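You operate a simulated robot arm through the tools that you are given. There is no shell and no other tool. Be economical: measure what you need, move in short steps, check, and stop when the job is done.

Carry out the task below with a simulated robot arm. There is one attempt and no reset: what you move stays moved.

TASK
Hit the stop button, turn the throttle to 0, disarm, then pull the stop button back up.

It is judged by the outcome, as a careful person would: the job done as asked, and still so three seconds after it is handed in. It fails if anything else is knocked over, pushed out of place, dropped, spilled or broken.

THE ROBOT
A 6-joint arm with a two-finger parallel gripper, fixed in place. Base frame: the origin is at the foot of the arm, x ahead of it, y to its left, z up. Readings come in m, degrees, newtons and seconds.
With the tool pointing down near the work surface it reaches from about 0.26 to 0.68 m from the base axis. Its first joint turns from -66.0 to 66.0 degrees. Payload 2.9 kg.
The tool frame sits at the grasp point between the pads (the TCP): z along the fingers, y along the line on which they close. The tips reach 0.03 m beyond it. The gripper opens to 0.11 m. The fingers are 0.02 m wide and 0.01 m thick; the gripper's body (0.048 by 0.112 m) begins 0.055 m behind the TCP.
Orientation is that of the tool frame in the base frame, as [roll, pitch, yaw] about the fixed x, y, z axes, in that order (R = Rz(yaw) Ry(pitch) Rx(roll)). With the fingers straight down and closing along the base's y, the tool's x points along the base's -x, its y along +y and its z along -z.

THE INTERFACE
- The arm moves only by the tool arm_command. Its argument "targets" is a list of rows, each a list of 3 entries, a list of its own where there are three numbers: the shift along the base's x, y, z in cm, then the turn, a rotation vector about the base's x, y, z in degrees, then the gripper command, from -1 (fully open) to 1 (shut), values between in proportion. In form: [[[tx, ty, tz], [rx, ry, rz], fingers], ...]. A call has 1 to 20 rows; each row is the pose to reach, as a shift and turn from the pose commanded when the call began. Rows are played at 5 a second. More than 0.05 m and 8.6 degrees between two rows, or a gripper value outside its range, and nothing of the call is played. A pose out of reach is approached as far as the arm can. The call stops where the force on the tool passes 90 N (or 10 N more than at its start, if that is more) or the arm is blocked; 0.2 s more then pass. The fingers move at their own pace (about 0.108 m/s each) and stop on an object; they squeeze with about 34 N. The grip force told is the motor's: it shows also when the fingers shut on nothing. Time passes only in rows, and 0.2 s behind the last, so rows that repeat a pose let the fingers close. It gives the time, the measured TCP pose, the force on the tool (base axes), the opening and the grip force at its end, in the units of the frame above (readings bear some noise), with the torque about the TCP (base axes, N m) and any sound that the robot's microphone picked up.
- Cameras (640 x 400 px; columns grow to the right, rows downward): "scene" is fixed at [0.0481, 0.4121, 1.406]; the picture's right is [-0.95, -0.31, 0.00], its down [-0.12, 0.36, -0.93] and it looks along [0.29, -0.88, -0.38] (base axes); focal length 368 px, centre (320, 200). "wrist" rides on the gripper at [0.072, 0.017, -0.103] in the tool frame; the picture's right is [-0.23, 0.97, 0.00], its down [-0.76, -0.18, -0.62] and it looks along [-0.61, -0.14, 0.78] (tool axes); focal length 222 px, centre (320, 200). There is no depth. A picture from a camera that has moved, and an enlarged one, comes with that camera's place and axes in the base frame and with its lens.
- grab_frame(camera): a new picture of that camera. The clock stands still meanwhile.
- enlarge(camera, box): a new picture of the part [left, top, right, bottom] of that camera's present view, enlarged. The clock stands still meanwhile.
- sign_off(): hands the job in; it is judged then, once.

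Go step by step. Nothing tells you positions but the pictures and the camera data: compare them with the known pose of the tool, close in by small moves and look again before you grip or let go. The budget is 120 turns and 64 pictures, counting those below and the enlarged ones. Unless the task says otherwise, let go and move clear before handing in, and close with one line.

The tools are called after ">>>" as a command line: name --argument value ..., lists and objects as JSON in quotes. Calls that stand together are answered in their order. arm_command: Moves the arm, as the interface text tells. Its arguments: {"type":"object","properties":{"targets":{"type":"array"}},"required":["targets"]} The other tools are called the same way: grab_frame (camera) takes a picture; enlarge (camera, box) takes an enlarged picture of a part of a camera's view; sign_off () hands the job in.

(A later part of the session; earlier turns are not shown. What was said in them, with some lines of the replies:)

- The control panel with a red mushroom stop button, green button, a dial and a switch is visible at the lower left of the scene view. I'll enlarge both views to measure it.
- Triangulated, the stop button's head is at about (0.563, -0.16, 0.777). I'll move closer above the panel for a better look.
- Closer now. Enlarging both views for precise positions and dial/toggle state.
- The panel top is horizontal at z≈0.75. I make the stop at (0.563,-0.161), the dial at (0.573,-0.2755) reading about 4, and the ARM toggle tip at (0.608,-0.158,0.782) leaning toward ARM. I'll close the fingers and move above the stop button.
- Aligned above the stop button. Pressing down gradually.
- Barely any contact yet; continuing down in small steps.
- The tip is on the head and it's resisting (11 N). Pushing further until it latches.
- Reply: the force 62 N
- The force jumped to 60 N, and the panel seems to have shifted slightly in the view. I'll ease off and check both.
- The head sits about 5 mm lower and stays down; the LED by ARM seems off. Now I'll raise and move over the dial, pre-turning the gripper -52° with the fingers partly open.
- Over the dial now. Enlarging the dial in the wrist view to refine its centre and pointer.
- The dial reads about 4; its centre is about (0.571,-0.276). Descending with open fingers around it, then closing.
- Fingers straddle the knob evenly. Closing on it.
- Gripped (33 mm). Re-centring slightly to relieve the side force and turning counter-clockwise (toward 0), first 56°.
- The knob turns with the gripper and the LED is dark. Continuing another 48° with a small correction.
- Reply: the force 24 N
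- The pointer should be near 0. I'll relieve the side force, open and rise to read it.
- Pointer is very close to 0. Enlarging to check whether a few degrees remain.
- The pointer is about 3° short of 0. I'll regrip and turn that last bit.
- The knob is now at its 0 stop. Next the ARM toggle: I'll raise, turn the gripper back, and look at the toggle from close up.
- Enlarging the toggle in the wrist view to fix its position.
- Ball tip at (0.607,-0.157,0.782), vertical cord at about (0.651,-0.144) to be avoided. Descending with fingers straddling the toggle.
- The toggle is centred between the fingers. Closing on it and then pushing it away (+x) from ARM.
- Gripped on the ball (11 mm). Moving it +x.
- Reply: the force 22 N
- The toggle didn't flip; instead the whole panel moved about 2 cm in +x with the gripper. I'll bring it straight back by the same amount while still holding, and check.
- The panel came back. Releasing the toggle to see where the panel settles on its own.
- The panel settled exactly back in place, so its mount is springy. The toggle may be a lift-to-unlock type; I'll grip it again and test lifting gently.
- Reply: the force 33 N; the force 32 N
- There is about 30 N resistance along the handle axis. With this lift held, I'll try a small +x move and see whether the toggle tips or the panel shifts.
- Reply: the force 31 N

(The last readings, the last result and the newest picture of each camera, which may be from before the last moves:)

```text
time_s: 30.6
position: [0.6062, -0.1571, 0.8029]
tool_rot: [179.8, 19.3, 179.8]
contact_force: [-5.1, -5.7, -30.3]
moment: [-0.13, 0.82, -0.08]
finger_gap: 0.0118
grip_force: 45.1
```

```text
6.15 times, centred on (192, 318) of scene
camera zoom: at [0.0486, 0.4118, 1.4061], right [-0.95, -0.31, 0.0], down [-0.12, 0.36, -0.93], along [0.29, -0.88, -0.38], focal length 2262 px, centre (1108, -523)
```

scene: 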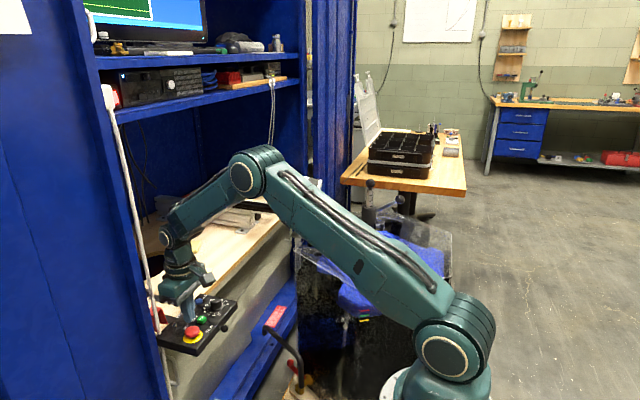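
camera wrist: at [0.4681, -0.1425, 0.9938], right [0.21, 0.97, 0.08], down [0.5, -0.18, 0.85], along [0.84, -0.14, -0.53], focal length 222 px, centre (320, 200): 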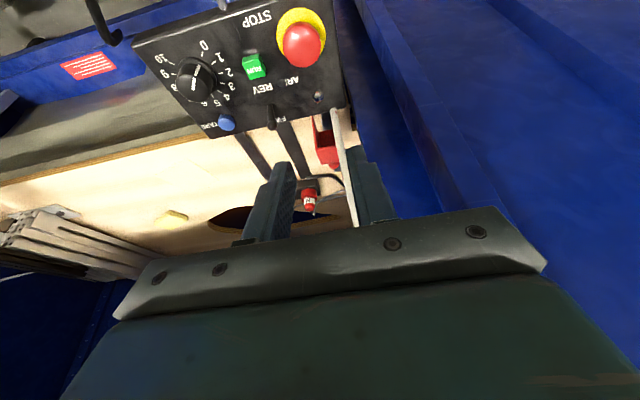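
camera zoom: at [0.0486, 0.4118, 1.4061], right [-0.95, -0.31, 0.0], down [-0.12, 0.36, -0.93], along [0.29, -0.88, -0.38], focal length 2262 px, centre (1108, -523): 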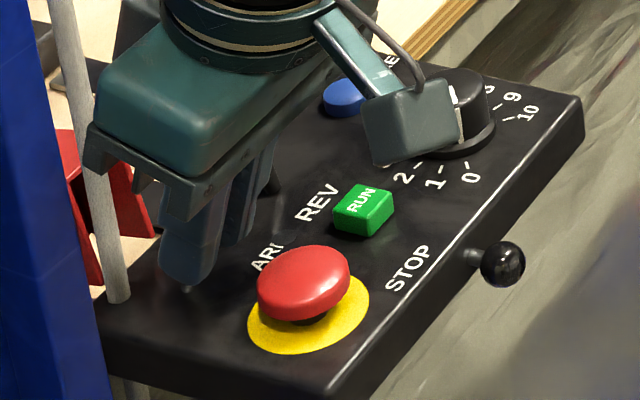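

The panel slides with the toggle against only about 5 N. I'll go slightly further in small steps, without extra lift, to see how the resistance develops.

>>> arm_command --targets '[[[0.5, 0, -0.2], [0, 0, 0], 1], [[0.9, 0, -0.4], [0, 0, 0], 1], [[1.3, 0, -0.4], [0, 0, 0], 1]]'

>>> arm_command --targets '[[[0.2, 0, 0], [0, 0, 0], 1], [[0.4, 0, 0], [0, 0, 0], 1]]'

>>> grab_frame --camera "scene"

```text
time_s: 31.4
position: [0.6219, -0.1582, 0.8027]
tool_rot: [179.8, 20.1, -180.0]
contact_force: [-0.3, -8.6, -18.8]
moment: [-0.19, 0.41, -0.1]
finger_gap: 0.0116
grip_force: 45.6
```

```text
time_s: 32.0
position: [0.6263, -0.1577, 0.8026]
tool_rot: [179.9, 19.9, -180.0]
contact_force: [-1.2, -7.2, -18.6]
moment: [-0.16, 0.49, -0.11]
finger_gap: 0.0116
grip_force: 44.3
```

```text
20 pictures are left
```

scene: 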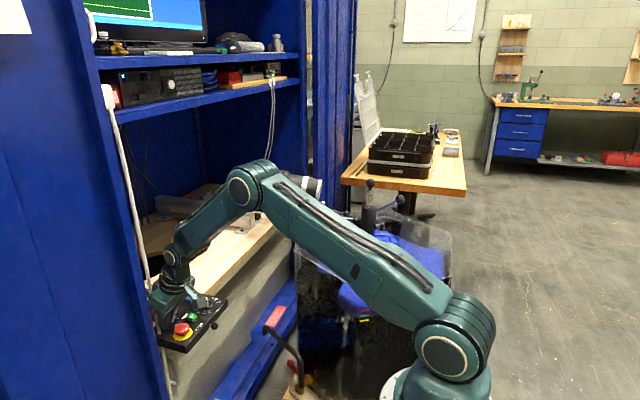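

The tray slides almost freely in +x, but is stopped in -x. So I must not load it in +x. New idea: return it home, then spread the fingers between the stop-button head and the toggle, so the push reacts against the panel itself. First, bring it home and release.

>>> arm_command --targets '[[[-0.6, 0, -0.1], [0, 0, 0], 1], [[-1.2, 0, -0.2], [0, 0, 0], 1], [[-1.8, 0, -0.3], [0, 0, 0], 1], [[-2.4, 0, -0.4], [0, 0, 0], 1], [[-2.8, 0, -0.4], [0, 0, 0], 1], [[-2.9, 0, -0.4], [0, 0, 0], 1]]'

>>> arm_command --targets '[[[0, 0, 0], [0, 0, 0], 0.6], [[0, 0, 0], [0, 0, 0], 0.35], [[0, 0, 3], [0, 0, 0], 0.35], [[-1, 0, 7], [0, 0, 0], 0.35], [[-2, 0, 10], [0, 0, 0], 0.35], [[-2, 0, 10], [0, 0, 0], 0.35]]'

>>> enlarge --camera "scene" --box '[152, 285, 232, 350]'

```text
time_s: 33.4
position: [0.5994, -0.1583, 0.8027]
tool_rot: [-179.9, 20.3, -179.9]
contact_force: [-6.1, -4.4, 20.6]
moment: [-0.09, -0.23, -0.07]
finger_gap: 0.0112
grip_force: 45.2
```

```text
time_s: 34.8
position: [0.5772, -0.1584, 0.901]
tool_rot: [179.9, 20.0, -180.0]
contact_force: [0.5, -0.2, 0.0]
moment: [0.01, -0.04, -0.03]
finger_gap: 0.0358
grip_force: 0.2
```

```text
6.15 times, centred on (192, 318) of scene
camera zoom: at [0.0481, 0.4121, 1.406], right [-0.95, -0.31, 0.0], down [-0.12, 0.36, -0.93], along [0.29, -0.88, -0.38], focal length 2262 px, centre (1108, -523)
```

zoom: 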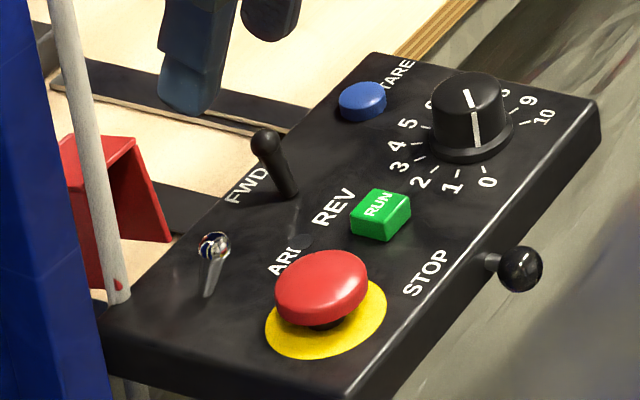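

Panel is exactly home again; the toggle is still at ARM. Now I untilt, close the fingers, turn the gripper 90° (closing along x), and tilt it to lean away from the cord.

>>> arm_command --targets '[[[0, 0, 1], [0, 8, 0], 1], [[0, 0, 1], [0, 16, 0], 1], [[0, 0, 1], [0, 20, 0], 1], [[0, 0, 1], [0, 20, 0], 1]]'

>>> arm_command --targets '[[[0, 0, 0], [0, 0, 8], 1], [[0, 0, 0], [0, 0, 16], 1], [[0, 0, 0], [0, 0, 24], 1], [[0, 0, 0], [0, 0, 32], 1], [[0, 0, 0], [0, 0, 40], 1], [[0, 0, 0], [0, 0, 48], 1], [[0, 0, 0], [0, 0, 56], 1], [[0, 0, 0], [0, 0, 64], 1], [[0, 0, 0], [0, 0, 72], 1], [[0, 0, 0], [0, 0, 80], 1], [[0, 0, 0], [0, 0, 88], 1], [[0, 0, 0], [0, 0, 90], 1], [[0, 0, 0], [0, 0, 90], 1]]'

>>> arm_command --targets '[[[0, 0, 0], [6, 0, 0], 1], [[0.7, 0, 0], [12, 0, 0], 1], [[1.4, -0.7, -1], [18, 0, 0], 1], [[1.4, -0.7, -5], [18, 0, 0], 1], [[1.4, -0.7, -7], [18, 0, 0], 1], [[1.4, -0.7, -7], [18, 0, 0], 1]]'

>>> grab_frame --camera "wrist"

```text
time_s: 35.8
position: [0.576, -0.1561, 0.9084]
tool_rot: [-180.0, -0.1, 180.0]
contact_force: [-0.1, -0.4, -0.1]
moment: [-0.03, 0.0, -0.04]
finger_gap: 0.0001
grip_force: 34.5
```

```text
time_s: 38.6
position: [0.5778, -0.1583, 0.9083]
tool_rot: [-180.0, 0.0, -89.8]
contact_force: [0.0, 0.4, 0.3]
moment: [0.02, 0.01, -0.02]
finger_gap: 0.0002
grip_force: 33.3
```

```text
time_s: 40.0
position: [0.5921, -0.1648, 0.8378]
tool_rot: [180.0, 18.0, -89.9]
contact_force: [1.5, -0.2, 0.3]
moment: [0.0, -0.02, -0.03]
finger_gap: 0.0
grip_force: 33.9
```

```text
18 pictures are left
camera wrist: at [0.5744, -0.2654, 0.9124], right [-0.97, 0.22, 0.07], down [0.18, 0.53, 0.83], along [0.14, 0.82, -0.56], focal length 222 px, centre (320, 200)
```

wrist: 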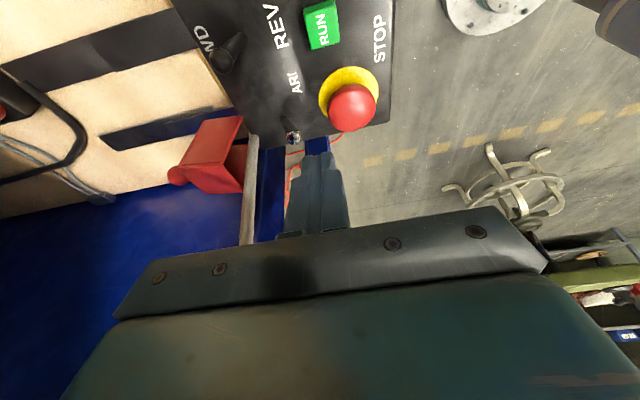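

Enlarging to align the closed fingers with the gap between the red head and the toggle ball.

>>> enlarge --camera "wrist" --box '[260, 70, 400, 200]'

```text
3.08 times, centred on (330, 135) of wrist
camera zoom: at [0.5744, -0.2654, 0.9124], right [-0.97, 0.22, 0.07], down [0.18, 0.53, 0.83], along [0.14, 0.82, -0.56], focal length 684 px, centre (289, 400)
```

zoom: 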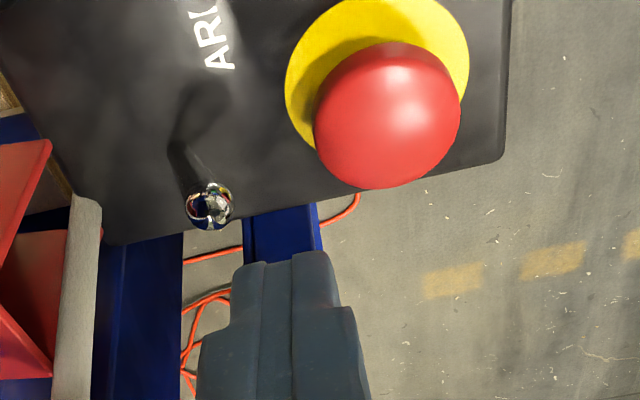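

The gap between head and ball is about 22 mm and the closed fingers are 20 mm: they fit, centred at x≈0.5906. Descending in.

>>> arm_command --targets '[[[-0.15, 0, -1.5], [0, 0, 0], 1], [[-0.15, 0, -2.4], [0, 0, 0], 1], [[-0.15, 0, -3.0], [0, 0, 0], 1], [[-0.15, 0, -3.5], [0, 0, 0], 1], [[-0.15, 0, -4.0], [0, 0, 0], 1]]'

>>> enlarge --camera "wrist" --box '[260, 70, 400, 200]'

```text
time_s: 41.2
position: [0.5901, -0.1634, 0.7995]
tool_rot: [-180.0, 18.0, -89.9]
contact_force: [-0.7, -0.1, 0.6]
moment: [-0.02, 0.0, -0.04]
finger_gap: 0.0
grip_force: 34.5
```

```text
3.08 times, centred on (330, 135) of wrist
camera zoom: at [0.573, -0.2653, 0.8751], right [-0.97, 0.22, 0.07], down [0.18, 0.53, 0.83], along [0.14, 0.82, -0.56], focal length 684 px, centre (289, 400)
```

zoom: 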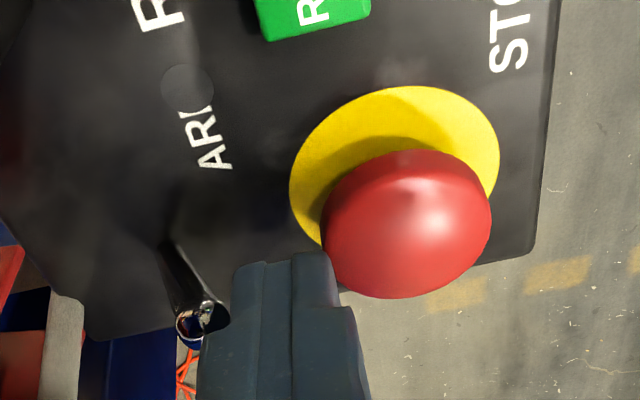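

The fingers fit. Now spreading them while following with the wrist, so the toggle is pushed +x against the button head.

>>> arm_command --targets '[[[0.1, 0, -0.2], [0, 0, 0], 0.93], [[0.25, 0, -0.2], [0, 0, 0], 0.88], [[0.45, 0, -0.2], [0, 0, 0], 0.8], [[0.7, 0, -0.2], [0, 0, 0], 0.7], [[0.95, 0, -0.2], [0, 0, 0], 0.6], [[0.95, 0, -0.2], [0, 0, 0], 0.6]]'

>>> enlarge --camera "wrist" --box '[240, 70, 400, 200]'

```text
time_s: 42.6
position: [0.6005, -0.1652, 0.7981]
tool_rot: [180.0, 17.9, -90.0]
contact_force: [7.4, 2.1, 7.5]
moment: [0.09, -0.16, 0.02]
finger_gap: 0.0163
grip_force: 0.0
```

```text
3.08 times, centred on (320, 135) of wrist
camera zoom: at [0.5823, -0.2659, 0.8731], right [-0.97, 0.22, 0.07], down [0.18, 0.53, 0.83], along [0.14, 0.82, -0.56], focal length 684 px, centre (320, 400)
```

zoom: 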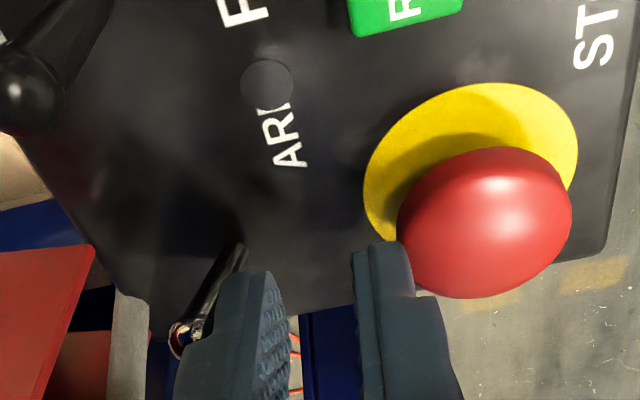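

The toggle now leans to the other side. Closing the fingers a bit, rising clear and verifying.

>>> arm_command --targets '[[[0, 0, 0], [0, 0, 0], 0.8], [[0, 0, 0], [0, 0, 0], 0.9], [[-0.2, 0, 1.5], [0, 0, 0], 1], [[-0.3, 0, 5], [0, 0, 0], 1], [[-0.3, 0, 9], [0, 0, 0], 1], [[-0.3, 0, 9], [0, 0, 0], 1]]'

>>> enlarge --camera "scene" --box '[152, 285, 232, 350]'

```text
time_s: 44.0
position: [0.5954, -0.1652, 0.8859]
tool_rot: [180.0, 18.0, -90.0]
contact_force: [-0.1, -0.6, -0.4]
moment: [0.0, 0.02, 0.0]
finger_gap: 0.0001
grip_force: 34.2
```

```text
6.15 times, centred on (192, 318) of scene
camera zoom: at [0.0481, 0.4121, 1.406], right [-0.95, -0.31, 0.0], down [-0.12, 0.36, -0.93], along [0.29, -0.88, -0.38], focal length 2262 px, centre (1108, -523)
```

zoom: 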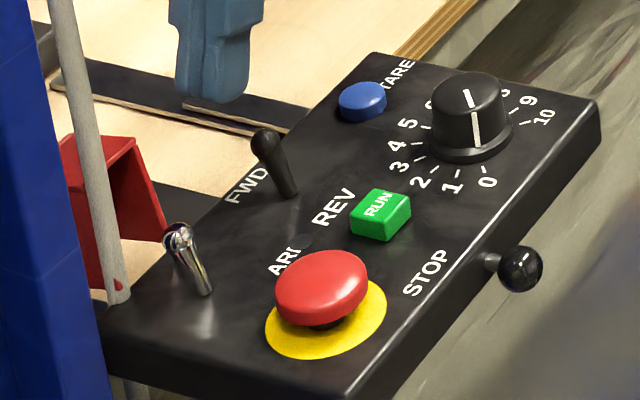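

The toggle is flipped away from ARM and the panel is home. Next, untilt and come over the stop button with the fingers open to grip its head.

>>> arm_command --targets '[[[-0.8, 0, 1], [-6, 0, 0], 1], [[-1.8, 0, 1], [-12, 0, 0], 0.3], [[-2.8, 0.2, 1], [-18, 0, 0], 0.09], [[-3.25, 0.25, 0], [-18, 0, 0], 0.09], [[-3.25, 0.25, -3], [-18, 0, 0], 0.09], [[-3.25, 0.25, -5.5], [-18, 0, 0], 0.09], [[-3.25, 0.25, -5.5], [-18, 0, 0], 0.09]]'

>>> enlarge --camera "wrist" --box '[220, 60, 420, 220]'

```text
time_s: 45.6
position: [0.5618, -0.1623, 0.8313]
tool_rot: [179.9, 0.0, -90.0]
contact_force: [-0.2, 0.3, -0.2]
moment: [0.0, -0.02, 0.03]
finger_gap: 0.05
grip_force: 0.1
```

```text
2.50 times, centred on (320, 140) of wrist
camera zoom: at [0.5449, -0.2344, 0.9347], right [-0.97, 0.23, 0.0], down [0.18, 0.76, 0.62], along [0.14, 0.61, -0.78], focal length 555 px, centre (320, 350)
```

zoom: 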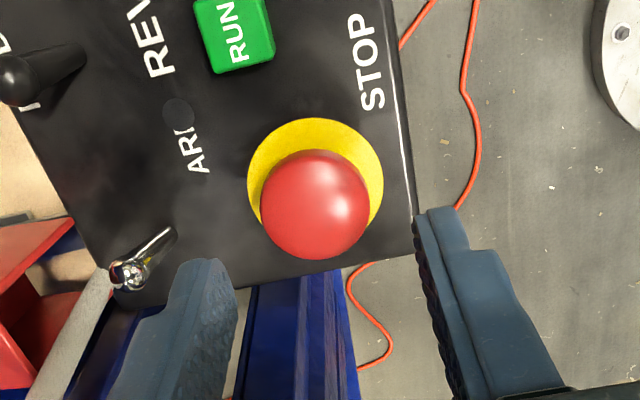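

Centred on the head at (0.5625,-0.162). Descending around it and closing.

>>> arm_command --targets '[[[0.07, 0, -2], [0, 0, 0], 0.09], [[0.07, 0, -3.5], [0, 0, 0], 0.09], [[0.07, 0, -4.6], [0, 0, 0], 0.09], [[0.07, 0, -4.6], [0, 0, 0], 0.3], [[0.07, 0, -4.6], [0, 0, 0], 0.6], [[0.07, 0, -4.6], [0, 0, 0], 1], [[0.07, 0, -4.6], [0, 0, 0], 1]]'

>>> enlarge --camera "wrist" --box '[220, 60, 420, 220]'

```text
time_s: 47.2
position: [0.5646, -0.1601, 0.7874]
tool_rot: [179.9, 0.0, -90.0]
contact_force: [0.0, 1.0, -1.6]
moment: [-0.06, 0.02, -0.04]
finger_gap: 0.0343
grip_force: 45.3
```

```text
2.50 times, centred on (320, 140) of wrist
camera zoom: at [0.5468, -0.2333, 0.8889], right [-0.97, 0.23, 0.0], down [0.18, 0.76, 0.62], along [0.14, 0.61, -0.78], focal length 555 px, centre (320, 350)
```

zoom: 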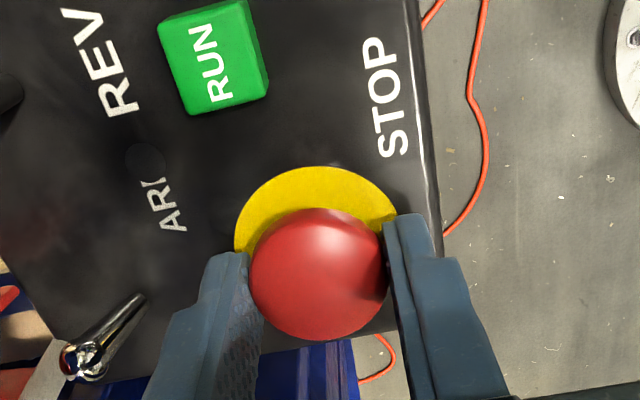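

Gripped on the head (34 mm). Pulling straight up in small steps.

>>> arm_command --targets '[[[0, 0, 0.2], [0, 0, 0], 1], [[0, 0, 0.4], [0, 0, 0], 1], [[0, 0, 0.6], [0, 0, 0], 1], [[0, 0, 0.8], [0, 0, 0], 1]]'

>>> enlarge --camera "scene" --box '[152, 285, 232, 350]'

```text
time_s: 48.2
position: [0.5647, -0.1604, 0.7931]
tool_rot: [179.9, 0.1, -90.0]
contact_force: [1.1, 11.1, -11.5]
moment: [-0.47, -0.32, -0.03]
finger_gap: 0.034
grip_force: 44.9
```

```text
6.15 times, centred on (192, 318) of scene
camera zoom: at [0.0483, 0.4123, 1.4059], right [-0.95, -0.31, 0.0], down [-0.12, 0.36, -0.93], along [0.29, -0.88, -0.38], focal length 2262 px, centre (1108, -523)
```

zoom: 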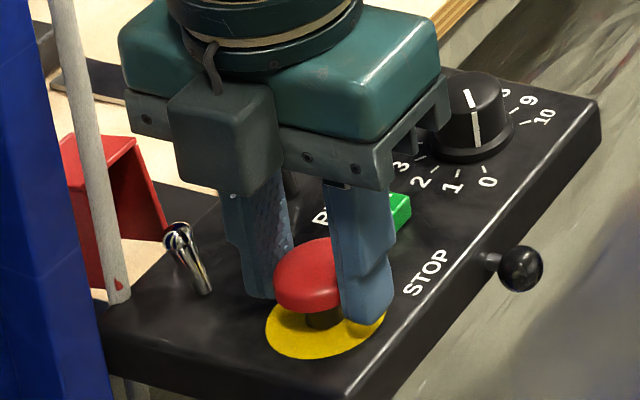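

The head has risen about 5–6 mm. Releasing, moving straight up, and checking that it stays up.

>>> arm_command --targets '[[[0, 0, 0], [0, 0, 0], 0.6], [[0, 0, 0], [0, 0, 0], 0.09], [[0, 0, 0], [0, 0, 0], 0.09], [[0, 0, 4], [0, 0, 0], 0.09], [[0, 0, 8], [0, 0, 0], 0.09], [[-1, 0, 12], [0, 0, 0], 0.09], [[-5, 0, 15], [0, 0, 0], 0.09], [[-5, 0, 15], [0, 0, 0], 0.09]]'

>>> enlarge --camera "scene" --box '[152, 285, 248, 360]'

```text
time_s: 50.0
position: [0.5156, -0.1636, 0.9461]
tool_rot: [179.9, 0.0, -89.9]
contact_force: [-0.1, 0.2, 0.5]
moment: [0.0, 0.0, 0.0]
finger_gap: 0.0501
grip_force: 0.1
```

```text
5.33 times, centred on (200, 322) of scene
camera zoom: at [0.0481, 0.4121, 1.406], right [-0.95, -0.31, 0.0], down [-0.12, 0.36, -0.93], along [0.29, -0.88, -0.38], focal length 1961 px, centre (960, -453)
```

zoom: 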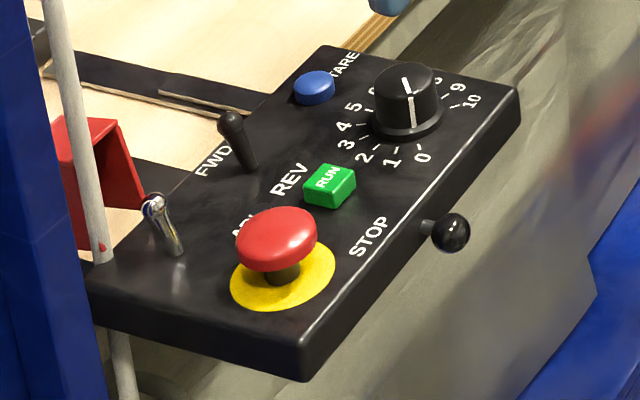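

The stop button is back at its original height, the dial sits at 0, the toggle is off with the ARM lamp dark, and the panel is in its original place. Nothing is being touched, so I'm handing in.

>>> sign_off

```text
The job is handed in.
```

I hit the stop button, turned the throttle to 0, switched the ARM toggle off and pulled the stop button back up. The panel slid a few centimetres while I worked the toggle, but it is back where it started.
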